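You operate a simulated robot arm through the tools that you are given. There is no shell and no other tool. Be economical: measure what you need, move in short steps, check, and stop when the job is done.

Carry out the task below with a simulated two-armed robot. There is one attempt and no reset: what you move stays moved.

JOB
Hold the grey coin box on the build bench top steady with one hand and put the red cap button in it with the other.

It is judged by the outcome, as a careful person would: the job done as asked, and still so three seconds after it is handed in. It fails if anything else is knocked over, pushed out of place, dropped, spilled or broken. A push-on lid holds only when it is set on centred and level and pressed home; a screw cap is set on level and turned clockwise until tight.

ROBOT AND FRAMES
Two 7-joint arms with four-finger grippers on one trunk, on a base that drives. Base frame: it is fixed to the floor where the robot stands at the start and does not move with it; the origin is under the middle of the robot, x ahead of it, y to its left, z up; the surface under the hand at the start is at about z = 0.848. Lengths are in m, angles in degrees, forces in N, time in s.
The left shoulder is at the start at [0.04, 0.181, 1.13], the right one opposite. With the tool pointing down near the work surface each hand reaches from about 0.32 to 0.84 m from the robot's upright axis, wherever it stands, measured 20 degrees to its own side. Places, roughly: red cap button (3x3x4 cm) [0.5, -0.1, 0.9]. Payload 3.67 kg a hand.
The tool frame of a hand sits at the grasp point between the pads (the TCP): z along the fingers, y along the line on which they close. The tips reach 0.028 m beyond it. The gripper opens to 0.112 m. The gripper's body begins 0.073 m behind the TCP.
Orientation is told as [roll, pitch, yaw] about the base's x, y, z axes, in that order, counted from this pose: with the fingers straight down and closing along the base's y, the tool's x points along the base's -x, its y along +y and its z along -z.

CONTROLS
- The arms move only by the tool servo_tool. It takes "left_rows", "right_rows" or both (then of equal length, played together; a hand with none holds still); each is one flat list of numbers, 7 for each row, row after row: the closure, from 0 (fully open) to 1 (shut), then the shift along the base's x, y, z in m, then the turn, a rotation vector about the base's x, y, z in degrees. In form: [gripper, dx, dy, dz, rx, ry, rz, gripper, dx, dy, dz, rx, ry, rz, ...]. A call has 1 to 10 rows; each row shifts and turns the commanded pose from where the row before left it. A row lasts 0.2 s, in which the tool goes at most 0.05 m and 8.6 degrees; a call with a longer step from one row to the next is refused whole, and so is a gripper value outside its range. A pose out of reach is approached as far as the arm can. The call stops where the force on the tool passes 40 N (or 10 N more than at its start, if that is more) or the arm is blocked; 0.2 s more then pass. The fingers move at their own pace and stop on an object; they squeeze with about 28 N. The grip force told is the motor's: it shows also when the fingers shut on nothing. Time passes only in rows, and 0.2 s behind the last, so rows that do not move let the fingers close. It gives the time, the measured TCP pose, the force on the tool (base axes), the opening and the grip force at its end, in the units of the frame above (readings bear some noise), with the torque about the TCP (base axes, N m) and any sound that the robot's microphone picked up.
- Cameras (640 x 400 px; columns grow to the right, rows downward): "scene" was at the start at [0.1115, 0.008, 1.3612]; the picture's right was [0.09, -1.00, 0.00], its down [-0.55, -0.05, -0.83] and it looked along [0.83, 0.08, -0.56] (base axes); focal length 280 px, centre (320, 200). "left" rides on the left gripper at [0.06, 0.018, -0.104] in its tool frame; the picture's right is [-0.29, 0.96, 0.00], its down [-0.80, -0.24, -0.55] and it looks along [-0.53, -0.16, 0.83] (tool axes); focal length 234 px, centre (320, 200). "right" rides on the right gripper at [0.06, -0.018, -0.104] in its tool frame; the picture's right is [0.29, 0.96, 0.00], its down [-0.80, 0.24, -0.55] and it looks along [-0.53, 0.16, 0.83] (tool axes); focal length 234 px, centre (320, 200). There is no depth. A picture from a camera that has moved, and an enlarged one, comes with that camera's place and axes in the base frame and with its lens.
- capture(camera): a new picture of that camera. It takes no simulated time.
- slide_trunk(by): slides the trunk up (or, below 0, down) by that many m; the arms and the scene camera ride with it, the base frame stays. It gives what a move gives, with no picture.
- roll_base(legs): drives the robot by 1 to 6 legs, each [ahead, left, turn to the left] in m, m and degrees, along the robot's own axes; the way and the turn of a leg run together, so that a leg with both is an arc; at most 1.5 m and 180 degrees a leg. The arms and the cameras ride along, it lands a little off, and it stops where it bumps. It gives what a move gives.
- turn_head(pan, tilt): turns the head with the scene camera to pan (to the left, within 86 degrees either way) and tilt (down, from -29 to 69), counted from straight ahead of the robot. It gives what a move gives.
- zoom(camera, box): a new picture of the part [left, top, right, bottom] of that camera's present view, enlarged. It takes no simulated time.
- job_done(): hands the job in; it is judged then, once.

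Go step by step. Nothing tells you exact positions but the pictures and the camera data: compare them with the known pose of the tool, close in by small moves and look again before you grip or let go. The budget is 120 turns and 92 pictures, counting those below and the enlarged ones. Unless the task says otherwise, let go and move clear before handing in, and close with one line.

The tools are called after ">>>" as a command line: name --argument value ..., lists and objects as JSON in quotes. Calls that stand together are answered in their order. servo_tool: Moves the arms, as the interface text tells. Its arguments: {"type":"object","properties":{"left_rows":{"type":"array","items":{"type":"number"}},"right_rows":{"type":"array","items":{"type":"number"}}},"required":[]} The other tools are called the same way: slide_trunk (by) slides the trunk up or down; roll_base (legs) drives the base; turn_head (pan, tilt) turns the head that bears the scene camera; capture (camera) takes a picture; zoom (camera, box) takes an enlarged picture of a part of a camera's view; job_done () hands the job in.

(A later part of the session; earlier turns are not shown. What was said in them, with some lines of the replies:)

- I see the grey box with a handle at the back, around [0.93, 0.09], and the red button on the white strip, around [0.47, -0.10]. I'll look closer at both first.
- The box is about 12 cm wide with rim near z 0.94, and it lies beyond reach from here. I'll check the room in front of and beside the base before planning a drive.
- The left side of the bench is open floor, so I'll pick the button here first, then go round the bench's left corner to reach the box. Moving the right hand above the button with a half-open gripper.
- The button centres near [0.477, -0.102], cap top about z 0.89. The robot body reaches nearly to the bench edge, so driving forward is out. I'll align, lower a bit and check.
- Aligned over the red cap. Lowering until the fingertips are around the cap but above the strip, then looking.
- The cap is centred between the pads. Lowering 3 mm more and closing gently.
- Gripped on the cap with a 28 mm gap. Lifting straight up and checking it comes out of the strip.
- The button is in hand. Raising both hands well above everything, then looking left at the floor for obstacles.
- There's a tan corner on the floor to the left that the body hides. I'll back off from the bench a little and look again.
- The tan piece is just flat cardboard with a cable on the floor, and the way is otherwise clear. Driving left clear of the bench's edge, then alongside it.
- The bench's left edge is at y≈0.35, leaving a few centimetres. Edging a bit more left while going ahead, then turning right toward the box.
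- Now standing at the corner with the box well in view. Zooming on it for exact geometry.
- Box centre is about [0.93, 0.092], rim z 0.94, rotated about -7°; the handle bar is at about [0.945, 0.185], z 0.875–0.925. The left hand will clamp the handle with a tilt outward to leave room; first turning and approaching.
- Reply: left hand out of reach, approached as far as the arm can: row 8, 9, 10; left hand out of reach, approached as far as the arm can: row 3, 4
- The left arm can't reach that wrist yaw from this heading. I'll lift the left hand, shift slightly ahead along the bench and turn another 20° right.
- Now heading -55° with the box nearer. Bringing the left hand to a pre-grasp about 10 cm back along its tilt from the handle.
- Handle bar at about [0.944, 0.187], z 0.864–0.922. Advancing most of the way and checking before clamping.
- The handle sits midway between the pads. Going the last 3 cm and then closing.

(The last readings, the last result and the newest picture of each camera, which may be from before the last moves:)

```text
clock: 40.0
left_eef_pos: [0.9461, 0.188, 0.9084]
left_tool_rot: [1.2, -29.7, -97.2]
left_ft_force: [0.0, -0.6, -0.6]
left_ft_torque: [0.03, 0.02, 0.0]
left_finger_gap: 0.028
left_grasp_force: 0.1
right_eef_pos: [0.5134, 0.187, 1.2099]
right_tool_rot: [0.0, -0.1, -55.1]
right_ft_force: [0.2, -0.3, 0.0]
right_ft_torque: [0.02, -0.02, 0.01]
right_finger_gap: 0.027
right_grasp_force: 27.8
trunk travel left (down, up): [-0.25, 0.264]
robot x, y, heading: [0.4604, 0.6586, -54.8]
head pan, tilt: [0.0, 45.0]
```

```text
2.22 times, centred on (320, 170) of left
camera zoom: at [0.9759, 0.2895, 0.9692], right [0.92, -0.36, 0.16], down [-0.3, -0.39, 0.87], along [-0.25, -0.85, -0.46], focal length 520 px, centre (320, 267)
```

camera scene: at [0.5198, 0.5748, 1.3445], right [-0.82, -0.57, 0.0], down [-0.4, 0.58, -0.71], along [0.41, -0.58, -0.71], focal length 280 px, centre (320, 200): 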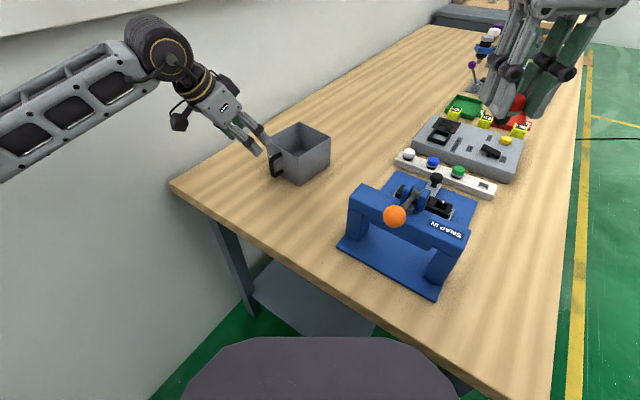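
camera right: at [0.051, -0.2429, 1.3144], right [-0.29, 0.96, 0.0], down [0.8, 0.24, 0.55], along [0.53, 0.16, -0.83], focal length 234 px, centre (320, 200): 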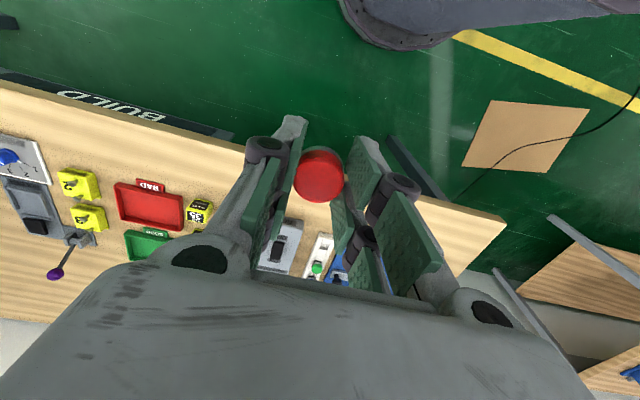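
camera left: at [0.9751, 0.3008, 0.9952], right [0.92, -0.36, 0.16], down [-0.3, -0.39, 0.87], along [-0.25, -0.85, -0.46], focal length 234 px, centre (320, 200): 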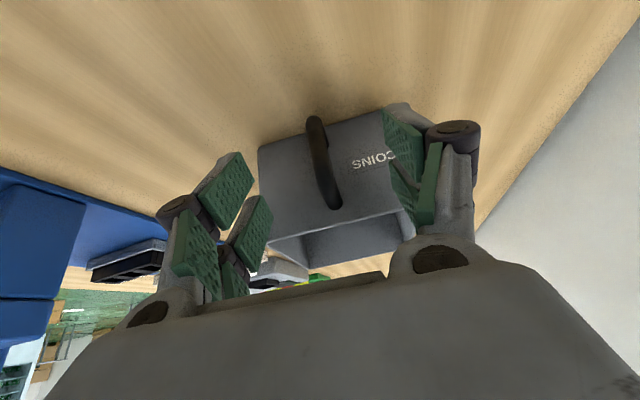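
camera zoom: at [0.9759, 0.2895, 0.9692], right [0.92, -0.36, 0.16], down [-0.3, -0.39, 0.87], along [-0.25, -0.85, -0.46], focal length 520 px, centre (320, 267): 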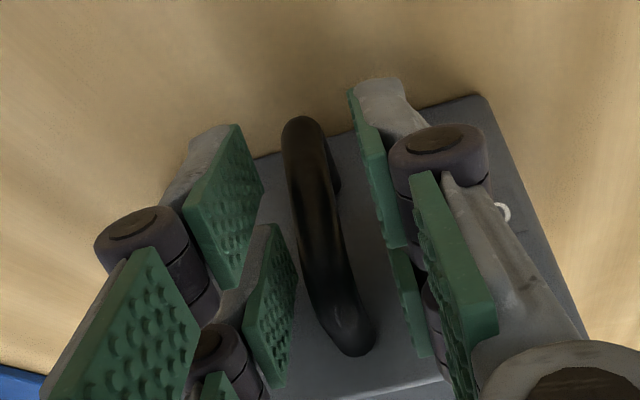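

Handle is nearly centred between the pads. Closing on it.

>>> servo_tool --left_rows '[0.85, 0, 0, 0, 0, 0, 0, 0.95, 0, 0, 0, 0, 0, 0, 0.95, 0, 0, 0, 0, 0, 0]'

>>> zoom --camera "left" --box '[200, 80, 440, 260]'

>>> capture --camera "scene"

```text
clock: 40.8
left_eef_pos: [0.946, 0.1884, 0.9079]
left_tool_rot: [1.2, -29.7, -97.1]
left_ft_force: [-0.2, 0.1, 2.0]
left_ft_torque: [0.06, 0.21, 0.0]
left_finger_gap: 0.0116
left_grasp_force: 28.5
right_eef_pos: [0.5133, 0.1869, 1.2099]
right_tool_rot: [-0.1, 0.0, -55.1]
right_ft_force: [-0.1, 0.0, -0.7]
right_ft_torque: [-0.01, 0.02, 0.01]
right_finger_gap: 0.027
right_grasp_force: 28.2
trunk travel left (down, up): [-0.25, 0.264]
robot x, y, heading: [0.4601, 0.6605, -55.2]
head pan, tilt: [0.0, 45.0]
```

```text
2.22 times, centred on (320, 170) of left
camera zoom: at [0.9758, 0.2895, 0.9694], right [0.92, -0.36, 0.16], down [-0.3, -0.39, 0.87], along [-0.25, -0.85, -0.46], focal length 520 px, centre (320, 267)
```

zoom: 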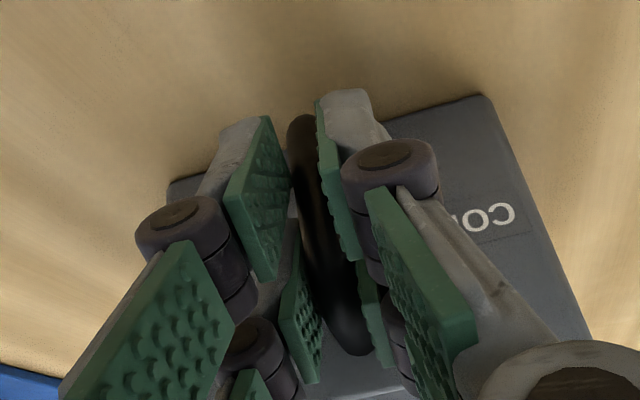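

```text
57 pictures are left
camera scene: at [0.5202, 0.5745, 1.3445], right [-0.82, -0.57, 0.0], down [-0.41, 0.58, -0.71], along [0.4, -0.58, -0.71], focal length 280 px, centre (320, 200)
```

scene: 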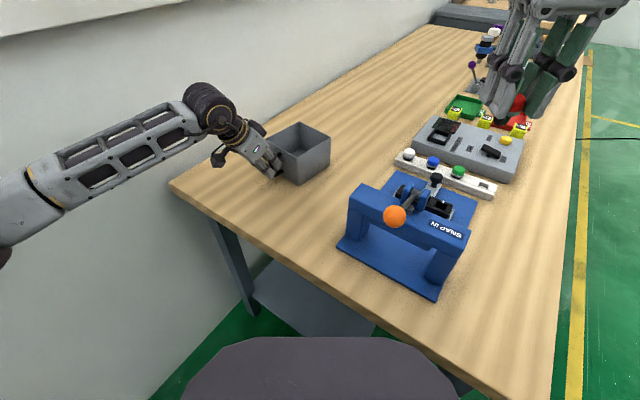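

The handle is clamped firmly (11.6 mm, 28 N) and the box hasn't shifted. Bringing the right hand with the button over the box, staying high.

>>> servo_tool --right_rows '[0.9, 0.041, -0.0112, 0, 0, 0, 0, 0.9, 0.041, -0.0112, 0, 0, 0, 0, 0.9, 0.041, -0.0112, 0, 0, 0, 0, 0.9, 0.041, -0.0112, -0.01, 0, 0, 0, 0.9, 0.041, -0.0112, -0.01, 0, 0, 0, 0.9, 0.041, -0.0112, -0.02, 0, 0, 0, 0.9, 0.041, -0.0112, -0.02, 0, 0, 0, 0.9, 0.041, -0.0112, -0.02, 0, 0, 0, 0.9, 0.041, -0.0112, -0.02, 0, 0, 0, 0.9, 0.041, -0.0112, -0.02, 0, 0, 0]'

>>> capture --camera "scene"

>>> capture --camera "right"

```text
clock: 43.0
left_eef_pos: [0.9459, 0.1871, 0.9085]
left_tool_rot: [1.3, -29.6, -97.2]
left_ft_force: [-0.5, 1.0, 3.2]
left_ft_torque: [-0.57, 0.35, 0.12]
left_finger_gap: 0.0114
left_grasp_force: 28.2
right_eef_pos: [0.8928, 0.0894, 1.0819]
right_tool_rot: [0.1, 0.2, -55.0]
right_ft_force: [1.2, -0.6, -0.1]
right_ft_torque: [0.02, -0.02, 0.0]
right_finger_gap: 0.0269
right_grasp_force: 28.2
right hand out of reach, approached as far as the arm can: row 10
trunk travel left (down, up): [-0.25, 0.264]
robot x, y, heading: [0.4573, 0.6595, -55.1]
head pan, tilt: [0.0, 45.0]
```

```text
56 pictures are left
camera scene: at [0.5193, 0.5722, 1.3443], right [-0.82, -0.57, 0.0], down [-0.4, 0.58, -0.71], along [0.41, -0.58, -0.71], focal length 280 px, centre (320, 200)
```

scene: 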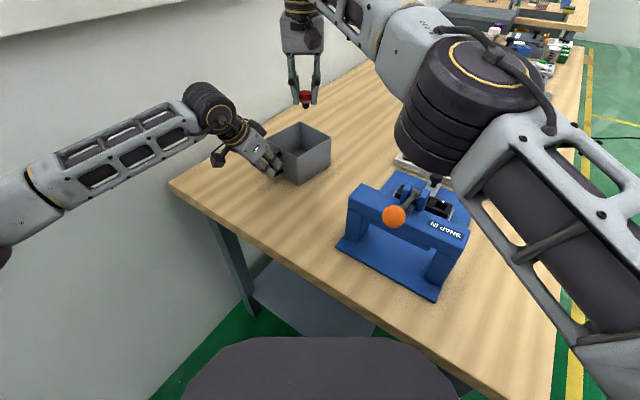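

```text
55 pictures are left
camera right: at [0.8451, 0.1291, 1.185], right [0.62, 0.79, 0.0], down [0.65, -0.52, 0.55], along [0.44, -0.34, -0.83], focal length 234 px, centre (320, 200)
```

right: 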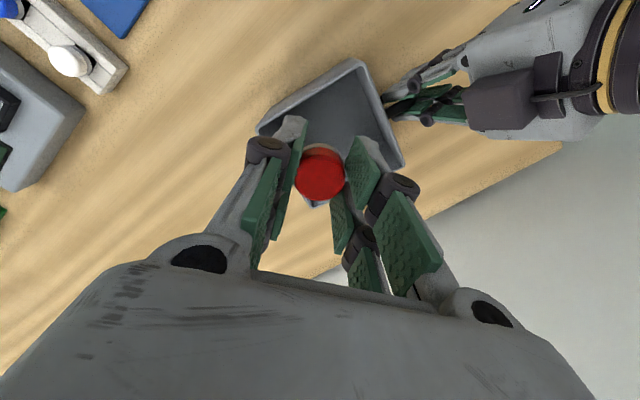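

The right hand is just at its reach limit at this height; lowering should help. Moving down and inward in small steps, staying above the rim.

>>> servo_tool --right_rows '[0.9, 0.008, -0.002, -0.02, 0, 0, 0, 0.9, 0.008, -0.002, -0.02, 0, 0, 0, 0.9, 0.008, -0.002, -0.02, 0, 0, 0, 0.9, 0, 0, 0, 0, 0, 0]'

>>> capture --camera "right"

>>> capture --camera "scene"

```text
clock: 44.0
left_eef_pos: [0.9471, 0.189, 0.9077]
left_tool_rot: [1.3, -29.7, -97.3]
left_ft_force: [2.0, 0.7, 4.3]
left_ft_torque: [0.04, 0.25, -0.01]
left_finger_gap: 0.0115
left_grasp_force: 28.1
right_eef_pos: [0.9104, 0.0932, 1.0171]
right_tool_rot: [0.0, 0.1, -55.1]
right_ft_force: [-0.1, 0.2, -0.2]
right_ft_torque: [0.01, -0.01, 0.02]
right_finger_gap: 0.0271
right_grasp_force: 28.4
right hand out of reach, approached as far as the arm can: row 1, 2, 3
trunk travel left (down, up): [-0.25, 0.264]
robot x, y, heading: [0.4583, 0.6572, -55.1]
head pan, tilt: [0.0, 45.0]
```

```text
54 pictures are left
camera right: at [0.861, 0.1323, 1.1211], right [0.62, 0.78, 0.0], down [0.65, -0.52, 0.55], along [0.43, -0.34, -0.83], focal length 234 px, centre (320, 200)
```

right: 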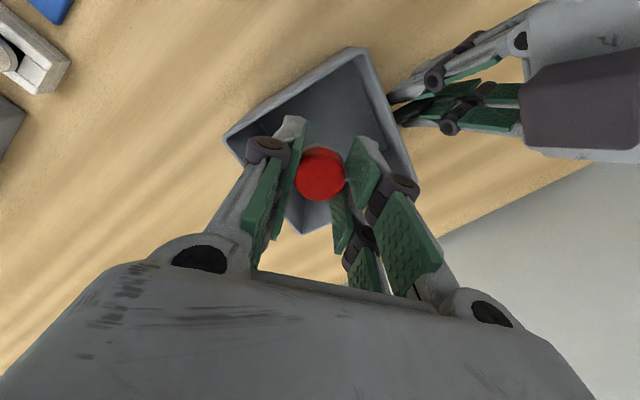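

```text
53 pictures are left
camera scene: at [0.5204, 0.5748, 1.3445], right [-0.82, -0.57, 0.0], down [-0.41, 0.58, -0.71], along [0.4, -0.58, -0.71], focal length 280 px, centre (320, 200)
```

scene: 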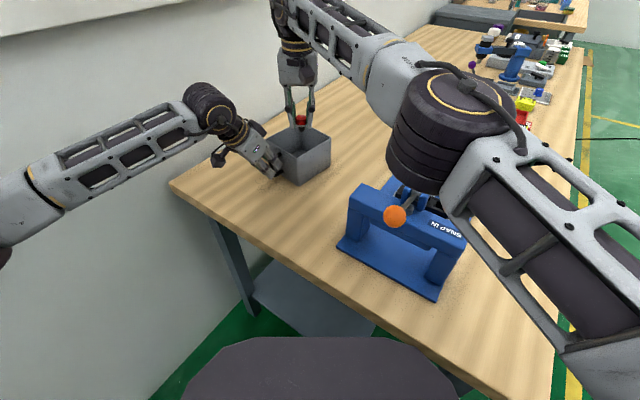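

Position is good, over the box. Before lowering further I want to check how close the right elbow is to the snap-press lever.

>>> zoom --camera "scene" --box '[320, 60, 500, 260]'

>>> turn_head --pan -25 --tilt 55

>>> capture --camera "scene"

>>> zoom --camera "right" --box '[0, 0, 300, 150]'

```text
2.00 times, centred on (410, 160) of scene
camera zoom: at [0.5204, 0.5748, 1.3445], right [-0.82, -0.57, 0.0], down [-0.41, 0.58, -0.71], along [0.4, -0.58, -0.71], focal length 561 px, centre (140, 280)
```

zoom: 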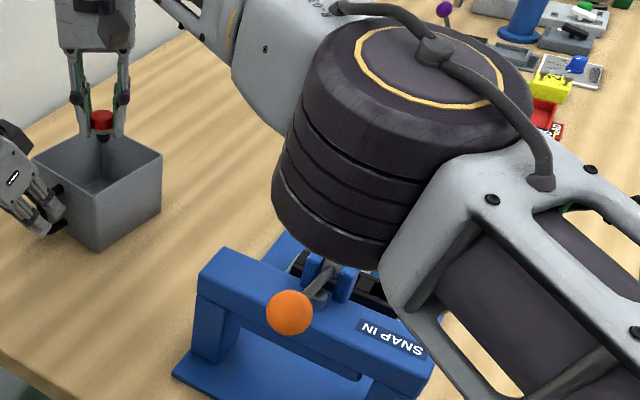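

```text
clock: 44.9
left_eef_pos: [0.9465, 0.1879, 0.9083]
left_tool_rot: [1.2, -29.7, -97.2]
left_ft_force: [0.7, 1.2, 2.5]
left_ft_torque: [0.09, 0.28, 0.01]
left_finger_gap: 0.0112
left_grasp_force: 28.0
right_eef_pos: [0.9099, 0.0939, 1.0173]
right_tool_rot: [0.0, 0.0, -55.2]
right_ft_force: [-0.4, 0.3, 0.3]
right_ft_torque: [0.02, -0.02, 0.01]
right_finger_gap: 0.027
right_grasp_force: 27.6
trunk travel left (down, up): [-0.25, 0.264]
robot x, y, heading: [0.461, 0.6584, -55.3]
head pan, tilt: [-25.0, 55.0]
```

```text
51 pictures are left
camera scene: at [0.4863, 0.5704, 1.3311], right [-0.98, -0.17, 0.0], down [-0.14, 0.81, -0.57], along [0.1, -0.57, -0.82], focal length 280 px, centre (320, 200)
```

scene: 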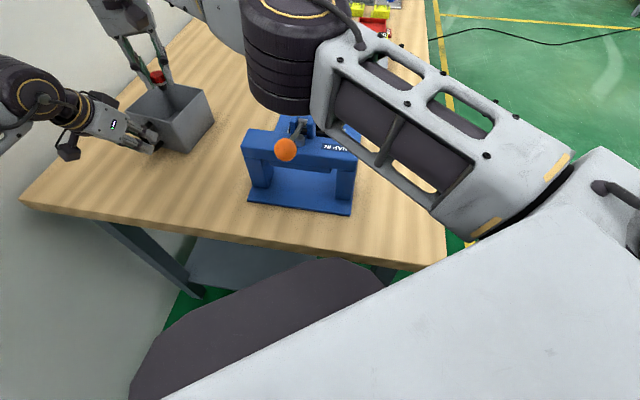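

```text
2.13 times, centred on (150, 75) of right
camera zoom: at [0.8608, 0.132, 1.1215], right [0.62, 0.78, 0.0], down [0.65, -0.52, 0.55], along [0.43, -0.34, -0.83], focal length 500 px, centre (683, 467)
```

zoom: 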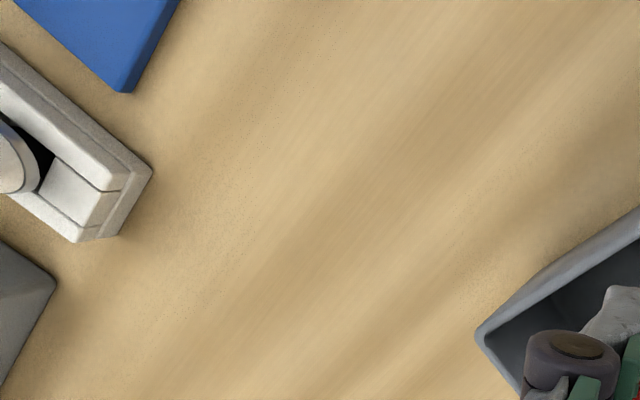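

The elbow's underside is around z 1.15, well above the lever ball (~1.05). Lowering the button into the box while nudging it to the centre.

>>> servo_tool --right_rows '[0.9, 0.002, 0, -0.02, 0, 0, 0, 0.9, 0.002, 0, -0.02, 0, 0, 0, 0.9, 0, 0, 0, 0, 0, 0]'

>>> capture --camera "scene"

>>> capture --camera "right"

```text
clock: 45.7
left_eef_pos: [0.9465, 0.1878, 0.9089]
left_tool_rot: [1.2, -29.7, -97.2]
left_ft_force: [0.6, 0.3, 3.2]
left_ft_torque: [0.06, 0.3, -0.04]
left_finger_gap: 0.0112
left_grasp_force: 28.3
right_eef_pos: [0.9138, 0.0934, 0.9772]
right_tool_rot: [0.0, 0.0, -55.1]
right_ft_force: [-0.2, 0.5, 0.2]
right_ft_torque: [-0.01, 0.02, 0.02]
right_finger_gap: 0.0267
right_grasp_force: 28.0
trunk travel left (down, up): [-0.25, 0.264]
robot x, y, heading: [0.4604, 0.6592, -54.9]
head pan, tilt: [-25.0, 55.0]
```

```text
49 pictures are left
camera scene: at [0.4861, 0.5704, 1.3311], right [-0.98, -0.17, 0.0], down [-0.14, 0.81, -0.57], along [0.1, -0.56, -0.82], focal length 280 px, centre (320, 200)
```

scene: 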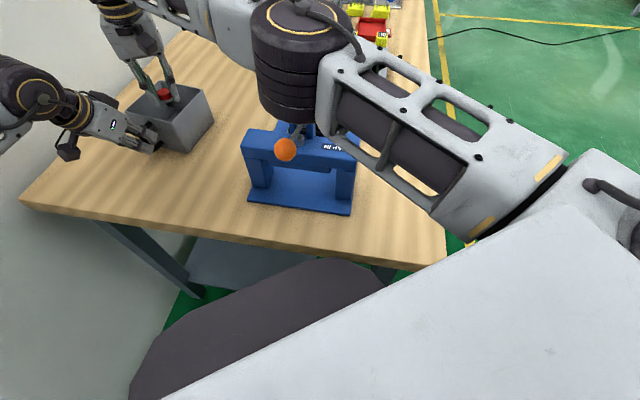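

```text
48 pictures are left
camera right: at [0.8648, 0.1321, 1.0804], right [0.62, 0.78, 0.0], down [0.65, -0.52, 0.55], along [0.43, -0.34, -0.83], focal length 234 px, centre (320, 200)
```

right: 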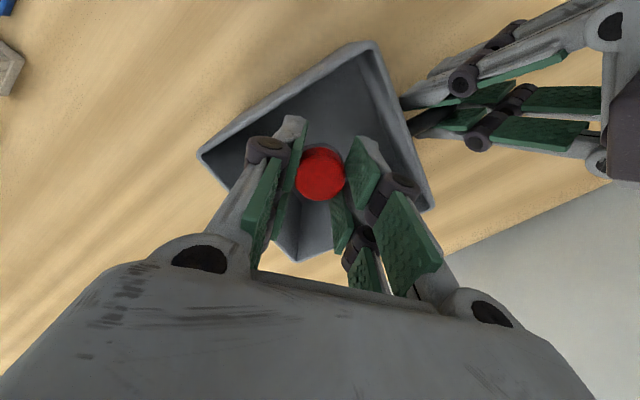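

Button is centred in the box opening. Lowering inside, slowly.

>>> servo_tool --right_rows '[0.9, 0.001, -0.001, -0.02, 0, 0, 0, 0.9, 0.001, -0.001, -0.02, 0, 0, 0, 0.9, 0.001, 0, -0.015, 0, 0, 0, 0.9, 0, 0, 0, 0, 0, 0]'

>>> zoom --camera "scene" --box '[90, 30, 240, 170]'

>>> capture --camera "right"

```text
clock: 46.7
left_eef_pos: [0.9464, 0.1884, 0.9082]
left_tool_rot: [1.2, -29.8, -97.2]
left_ft_force: [-0.4, 1.1, 3.3]
left_ft_torque: [0.07, 0.28, -0.06]
left_finger_gap: 0.0111
left_grasp_force: 28.2
right_eef_pos: [0.9146, 0.0917, 0.9201]
right_tool_rot: [0.0, 0.0, -55.1]
right_ft_force: [-0.5, -0.3, -0.4]
right_ft_torque: [0.0, 0.0, -0.05]
right_finger_gap: 0.0271
right_grasp_force: 27.9
trunk travel left (down, up): [-0.25, 0.264]
robot x, y, heading: [0.4561, 0.66, -55.2]
head pan, tilt: [-25.0, 55.0]
```

```text
2.86 times, centred on (165, 100) of scene
camera zoom: at [0.4862, 0.5704, 1.3311], right [-0.98, -0.17, 0.0], down [-0.14, 0.81, -0.57], along [0.1, -0.56, -0.82], focal length 801 px, centre (763, 486)
```

zoom: 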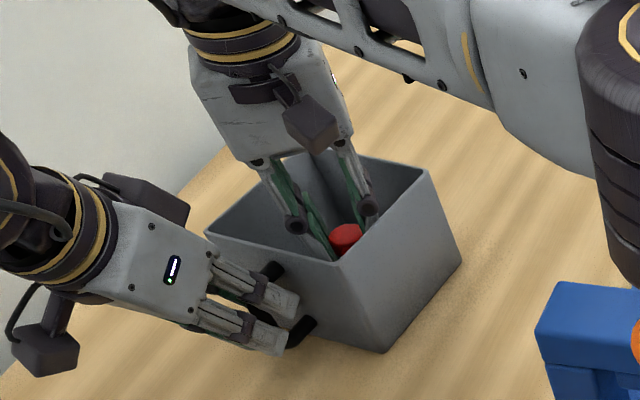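

```text
46 pictures are left
camera right: at [0.8662, 0.1296, 1.0247], right [0.62, 0.78, 0.0], down [0.65, -0.52, 0.55], along [0.43, -0.34, -0.83], focal length 234 px, centre (320, 200)
```

right: 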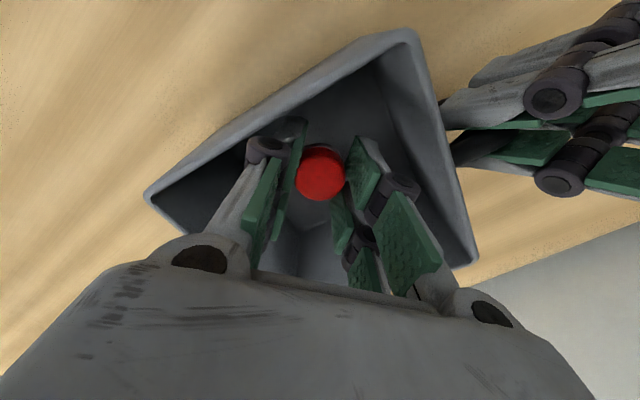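

Inside the box and clear of the walls. Lowering in small steps to near the floor and feeling for contact.

>>> servo_tool --right_rows '[0.9, 0, 0, -0.006, 0, 0, 0, 0.9, 0, 0, -0.006, 0, 0, 0, 0.9, 0, 0, -0.004, 0, 0, 0, 0.9, 0, 0, 0, 0, 0, 0]'

```text
clock: 47.7
left_eef_pos: [0.9465, 0.1897, 0.9083]
left_tool_rot: [1.2, -29.7, -97.3]
left_ft_force: [0.2, 0.2, 3.1]
left_ft_torque: [0.06, 0.31, -0.01]
left_finger_gap: 0.011
left_grasp_force: 28.0
right_eef_pos: [0.9163, 0.0889, 0.906]
right_tool_rot: [-0.1, 0.0, -55.1]
right_ft_force: [-0.7, 0.9, -0.3]
right_ft_torque: [-0.02, 0.01, -0.03]
right_finger_gap: 0.0267
right_grasp_force: 28.1
trunk travel left (down, up): [-0.25, 0.264]
robot x, y, heading: [0.4595, 0.6544, -55.4]
head pan, tilt: [-25.0, 55.0]
```

>>> servo_tool --right_rows '[0.9, 0, 0, -0.003, 0, 0, 0, 0.9, 0, 0, -0.003, 0, 0, 0, 0.9, 0, 0, -0.002, 0, 0, 0, 0.9, 0, 0, 0, 0, 0, 0]'

>>> capture --camera "right"

```text
clock: 48.7
left_eef_pos: [0.9457, 0.1887, 0.9077]
left_tool_rot: [1.2, -29.7, -97.1]
left_ft_force: [-0.5, 0.3, 2.7]
left_ft_torque: [0.09, 0.29, -0.02]
left_finger_gap: 0.0111
left_grasp_force: 27.9
right_eef_pos: [0.9167, 0.0926, 0.8975]
right_tool_rot: [0.0, 0.0, -55.1]
right_ft_force: [0.3, -0.4, -0.9]
right_ft_torque: [-0.04, 0.01, 0.01]
right_finger_gap: 0.027
right_grasp_force: 27.5
trunk travel left (down, up): [-0.25, 0.264]
robot x, y, heading: [0.4591, 0.6561, -54.9]
head pan, tilt: [-25.0, 55.0]
```

```text
45 pictures are left
camera right: at [0.8675, 0.13, 1.0016], right [0.62, 0.78, 0.0], down [0.65, -0.52, 0.55], along [0.43, -0.34, -0.83], focal length 234 px, centre (320, 200)
```

right: 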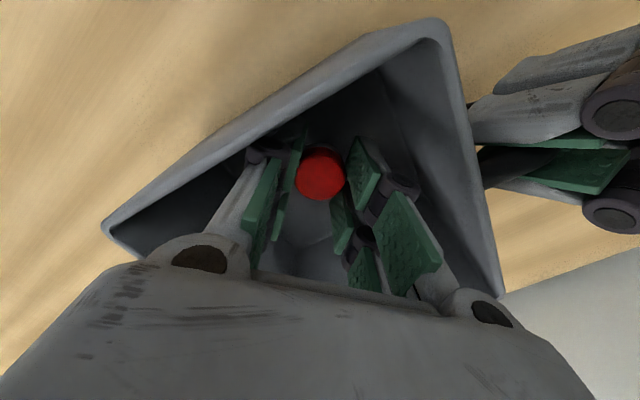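

No contact yet; a few more millimetres, then I'll open just enough to let the button go.

>>> servo_tool --right_rows '[0.9, 0, 0, -0.003, 0, 0, 0, 0.9, 0, 0, -0.003, 0, 0, 0, 0.9, 0, 0, 0, 0, 0, 0]'

>>> servo_tool --right_rows '[0.7, 0, 0, 0, 0, 0, 0, 0.6, 0, 0, 0, 0, 0, 0, 0.55, 0, 0, 0, 0, 0, 0]'

>>> capture --camera "right"

```text
clock: 49.5
left_eef_pos: [0.946, 0.188, 0.9082]
left_tool_rot: [1.2, -29.7, -97.2]
left_ft_force: [0.0, -0.2, 2.3]
left_ft_torque: [0.26, 0.35, 0.01]
left_finger_gap: 0.0114
left_grasp_force: 28.1
right_eef_pos: [0.9163, 0.0921, 0.8905]
right_tool_rot: [0.0, 0.1, -55.1]
right_ft_force: [-0.5, -0.6, 2.7]
right_ft_torque: [-0.03, 0.01, 0.0]
right_finger_gap: 0.0268
right_grasp_force: 27.7
trunk travel left (down, up): [-0.25, 0.264]
robot x, y, heading: [0.4587, 0.6598, -55.0]
head pan, tilt: [-25.0, 55.0]
```

```text
clock: 50.3
left_eef_pos: [0.9466, 0.1887, 0.9075]
left_tool_rot: [1.2, -29.7, -97.1]
left_ft_force: [-2.7, -2.1, 1.9]
left_ft_torque: [0.02, 0.2, -0.12]
left_finger_gap: 0.0113
left_grasp_force: 27.5
right_eef_pos: [0.9162, 0.0923, 0.8909]
right_tool_rot: [0.0, 0.1, -55.0]
right_ft_force: [2.9, 1.0, -0.9]
right_ft_torque: [-0.01, 0.01, -0.04]
right_finger_gap: 0.0485
right_grasp_force: 0.0
trunk travel left (down, up): [-0.25, 0.264]
robot x, y, heading: [0.4565, 0.6593, -55.2]
head pan, tilt: [-25.0, 55.0]
```

```text
44 pictures are left
camera right: at [0.868, 0.1304, 0.9951], right [0.62, 0.78, 0.0], down [0.65, -0.52, 0.55], along [0.44, -0.34, -0.83], focal length 234 px, centre (320, 200)
```

right: 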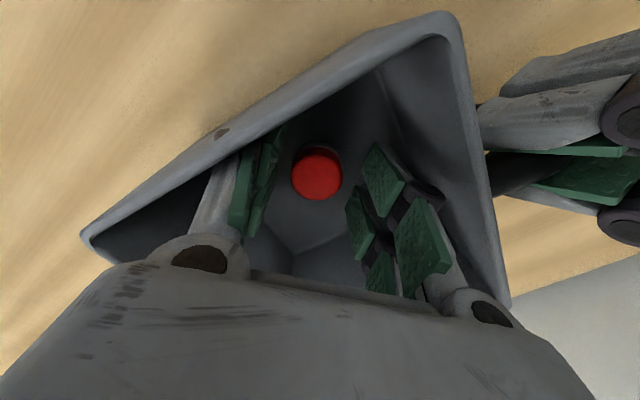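

The button stands on the box floor, released. One finger lightly touches a wall, so I'll close a touch and lift straight out.

>>> servo_tool --right_rows '[0.6, 0.002, 0.001, 0, 0, 0, 0, 0.6, 0, 0, 0.01, 0, 0, 0, 0.6, 0, 0, 0.02, 0, 0, 0, 0.6, 0, 0, 0.03, 0, 0, 0, 0.6, 0, 0, 0.03, 0, 0, 0, 0.6, 0, 0, 0.03, 0, 0, 0]'

>>> capture --camera "right"

```text
clock: 51.7
left_eef_pos: [0.9463, 0.1887, 0.9093]
left_tool_rot: [1.4, -29.5, -97.2]
left_ft_force: [1.0, 1.5, 2.9]
left_ft_torque: [0.02, 0.28, -0.07]
left_finger_gap: 0.0113
left_grasp_force: 28.3
right_eef_pos: [0.9106, 0.0943, 1.0104]
right_tool_rot: [0.1, 0.0, -55.0]
right_ft_force: [-0.3, -0.3, -0.4]
right_ft_torque: [0.0, -0.02, 0.01]
right_finger_gap: 0.0448
right_grasp_force: 0.1
right hand out of reach, approached as far as the arm can: row 4, 6
trunk travel left (down, up): [-0.25, 0.264]
robot x, y, heading: [0.4611, 0.6561, -55.2]
head pan, tilt: [-25.0, 55.0]
```

```text
43 pictures are left
camera right: at [0.8614, 0.133, 1.1138], right [0.62, 0.78, 0.0], down [0.65, -0.52, 0.55], along [0.44, -0.34, -0.83], focal length 234 px, centre (320, 200)
```

right: 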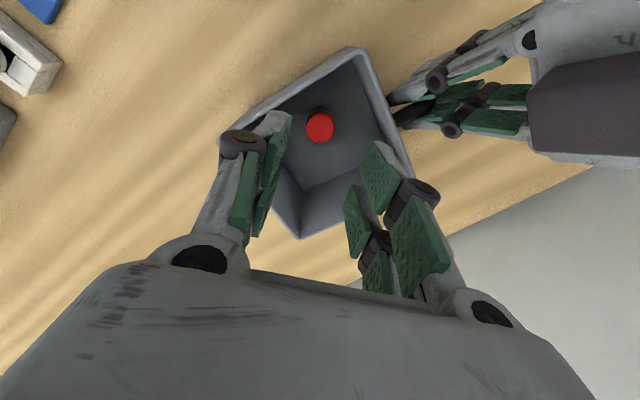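

The red button is upright in the box. Retracting the right hand back along the way it came, still holding the box.

>>> servo_tool --right_rows '[0.6, -0.015, 0.002, 0.03, 0, 0, 0, 0.6, -0.02, 0.002, 0.03, 0, 0, 0, 0.6, -0.03, 0.005, 0.03, 0, 0, 0, 0.6, -0.03, 0.008, 0.03, 0, 0, 0, 0.6, -0.03, 0.008, 0.03, 0, 0, 0, 0.6, -0.03, 0.01, 0.03, 0, 0, 0, 0.6, -0.04, 0.01, 0.02, 0, 0, 0, 0.6, -0.04, 0.01, 0, 0, 0, 0, 0.6, -0.04, 0.01, 0, 0, 0, 0]'

>>> servo_tool --left_rows '[0.8, 0, 0, 0, 0, 0, 0, 0.7, 0, 0, 0, 0, 0, 0, 0.6, 0, 0, 0, 0, 0, 0, 0.6, 0, 0, 0, 0, 0, 0]'

>>> zoom --camera "left" --box '[200, 80, 440, 260]'

```text
clock: 53.7
left_eef_pos: [0.9454, 0.188, 0.909]
left_tool_rot: [1.3, -29.6, -97.2]
left_ft_force: [-0.2, 1.8, 2.6]
left_ft_torque: [0.24, 0.3, -0.08]
left_finger_gap: 0.0111
left_grasp_force: 27.9
right_eef_pos: [0.6375, 0.1587, 1.209]
right_tool_rot: [0.2, 0.0, -55.1]
right_ft_force: [-0.3, -0.4, 0.2]
right_ft_torque: [0.0, -0.04, 0.0]
right_finger_gap: 0.0448
right_grasp_force: 0.1
trunk travel left (down, up): [-0.25, 0.264]
robot x, y, heading: [0.4583, 0.6586, -55.2]
head pan, tilt: [-25.0, 55.0]
```

```text
clock: 54.7
left_eef_pos: [0.9463, 0.1887, 0.9074]
left_tool_rot: [1.1, -29.7, -97.3]
left_ft_force: [-0.2, 0.5, -0.3]
left_ft_torque: [0.01, 0.0, -0.02]
left_finger_gap: 0.0448
left_grasp_force: 0.1
right_eef_pos: [0.6385, 0.1578, 1.2086]
right_tool_rot: [0.0, -0.1, -55.2]
right_ft_force: [-0.8, -0.5, -0.6]
right_ft_torque: [0.0, 0.01, 0.0]
right_finger_gap: 0.0449
right_grasp_force: 0.1
trunk travel left (down, up): [-0.25, 0.264]
robot x, y, heading: [0.46, 0.6602, -55.0]
head pan, tilt: [-25.0, 55.0]
```

```text
2.22 times, centred on (320, 170) of left
camera zoom: at [0.9757, 0.2895, 0.9693], right [0.92, -0.36, 0.16], down [-0.3, -0.39, 0.87], along [-0.25, -0.85, -0.46], focal length 520 px, centre (320, 267)
```

zoom: 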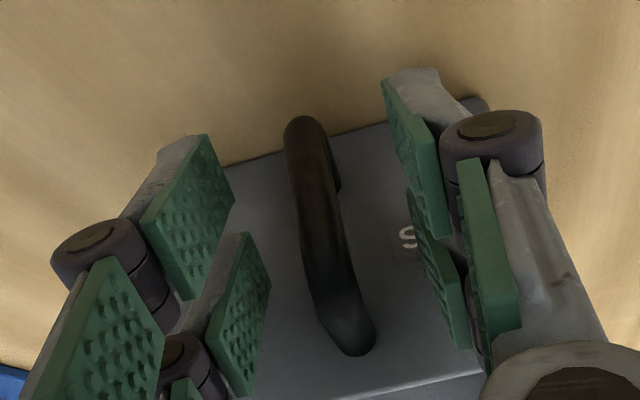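

The handle is free between the open pads. Backing the left hand out along its own axis.

>>> servo_tool --left_rows '[0.5, 0.001, 0.008, 0.015, 0, 0, 0, 0.5, 0.001, 0.012, 0.022, 0, 0, 0, 0.5, 0.001, 0.012, 0.025, 0, 0, 0, 0.5, 0.001, 0.012, 0.025, 0, 0, 0, 0.5, -0.005, 0.014, 0.025, 0, 0, 0, 0.5, -0.005, 0.014, 0.025, 0, 0, 0, 0.5, -0.005, 0.014, 0.025, 0, 0, 0]'

>>> turn_head --pan 0 --tilt 45

>>> capture --camera "scene"

>>> zoom --camera "scene" --box '[230, 100, 342, 190]'

```text
clock: 56.3
left_eef_pos: [0.9349, 0.276, 1.0693]
left_tool_rot: [1.4, -29.7, -97.2]
left_ft_force: [0.6, -0.7, 0.2]
left_ft_torque: [-0.02, -0.01, -0.04]
left_finger_gap: 0.0559
left_grasp_force: 0.0
right_eef_pos: [0.638, 0.1589, 1.2097]
right_tool_rot: [0.0, 0.0, -55.1]
right_ft_force: [-0.1, -0.3, -0.1]
right_ft_torque: [-0.02, 0.01, -0.01]
right_finger_gap: 0.0449
right_grasp_force: 0.1
trunk travel left (down, up): [-0.25, 0.264]
robot x, y, heading: [0.4568, 0.655, -55.1]
head pan, tilt: [-25.0, 55.0]
```

```text
clock: 57.2
left_eef_pos: [0.9352, 0.275, 1.0689]
left_tool_rot: [1.2, -29.8, -97.2]
left_ft_force: [-0.2, -0.9, 1.1]
left_ft_torque: [0.0, -0.01, -0.01]
left_finger_gap: 0.0559
left_grasp_force: 0.0
right_eef_pos: [0.6376, 0.1589, 1.2095]
right_tool_rot: [0.0, 0.0, -55.2]
right_ft_force: [0.1, -1.0, -0.5]
right_ft_torque: [-0.06, 0.01, -0.01]
right_finger_gap: 0.0447
right_grasp_force: 0.0
trunk travel left (down, up): [-0.25, 0.264]
robot x, y, heading: [0.4612, 0.6558, -55.4]
head pan, tilt: [0.0, 45.0]
```

```text
41 pictures are left
camera scene: at [0.5202, 0.5745, 1.3444], right [-0.82, -0.57, 0.0], down [-0.4, 0.58, -0.71], along [0.4, -0.58, -0.71], focal length 280 px, centre (320, 200)
```

scene: 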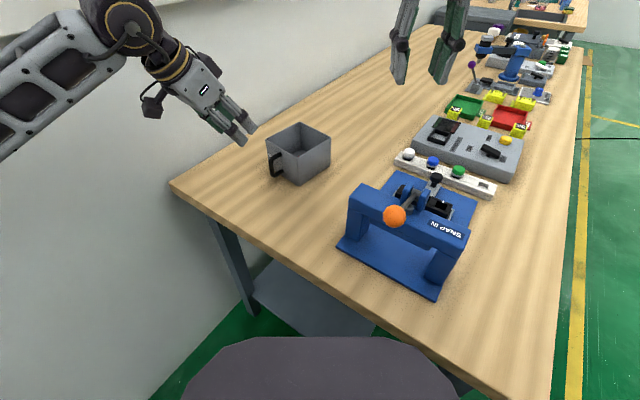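

```text
4.44 times, centred on (286, 145) of scene
camera zoom: at [0.5202, 0.5745, 1.3444], right [-0.82, -0.57, 0.0], down [-0.4, 0.58, -0.71], along [0.4, -0.58, -0.71], focal length 1247 px, centre (471, 444)
```

zoom: 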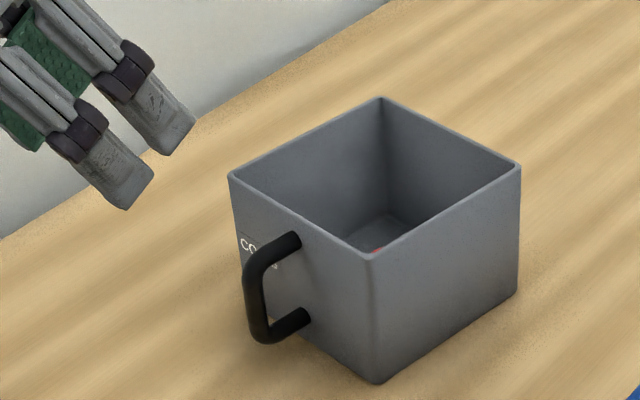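

The box stands where it was, with the red button just visible inside. Both hands are clear and nothing else on the bench has moved, so I'm handing in.

>>> job_done

```text
The job is handed in.
```

The red cap button is in the grey coin box; the left hand held the box by its handle while the right hand put the button in, and both hands are now clear.
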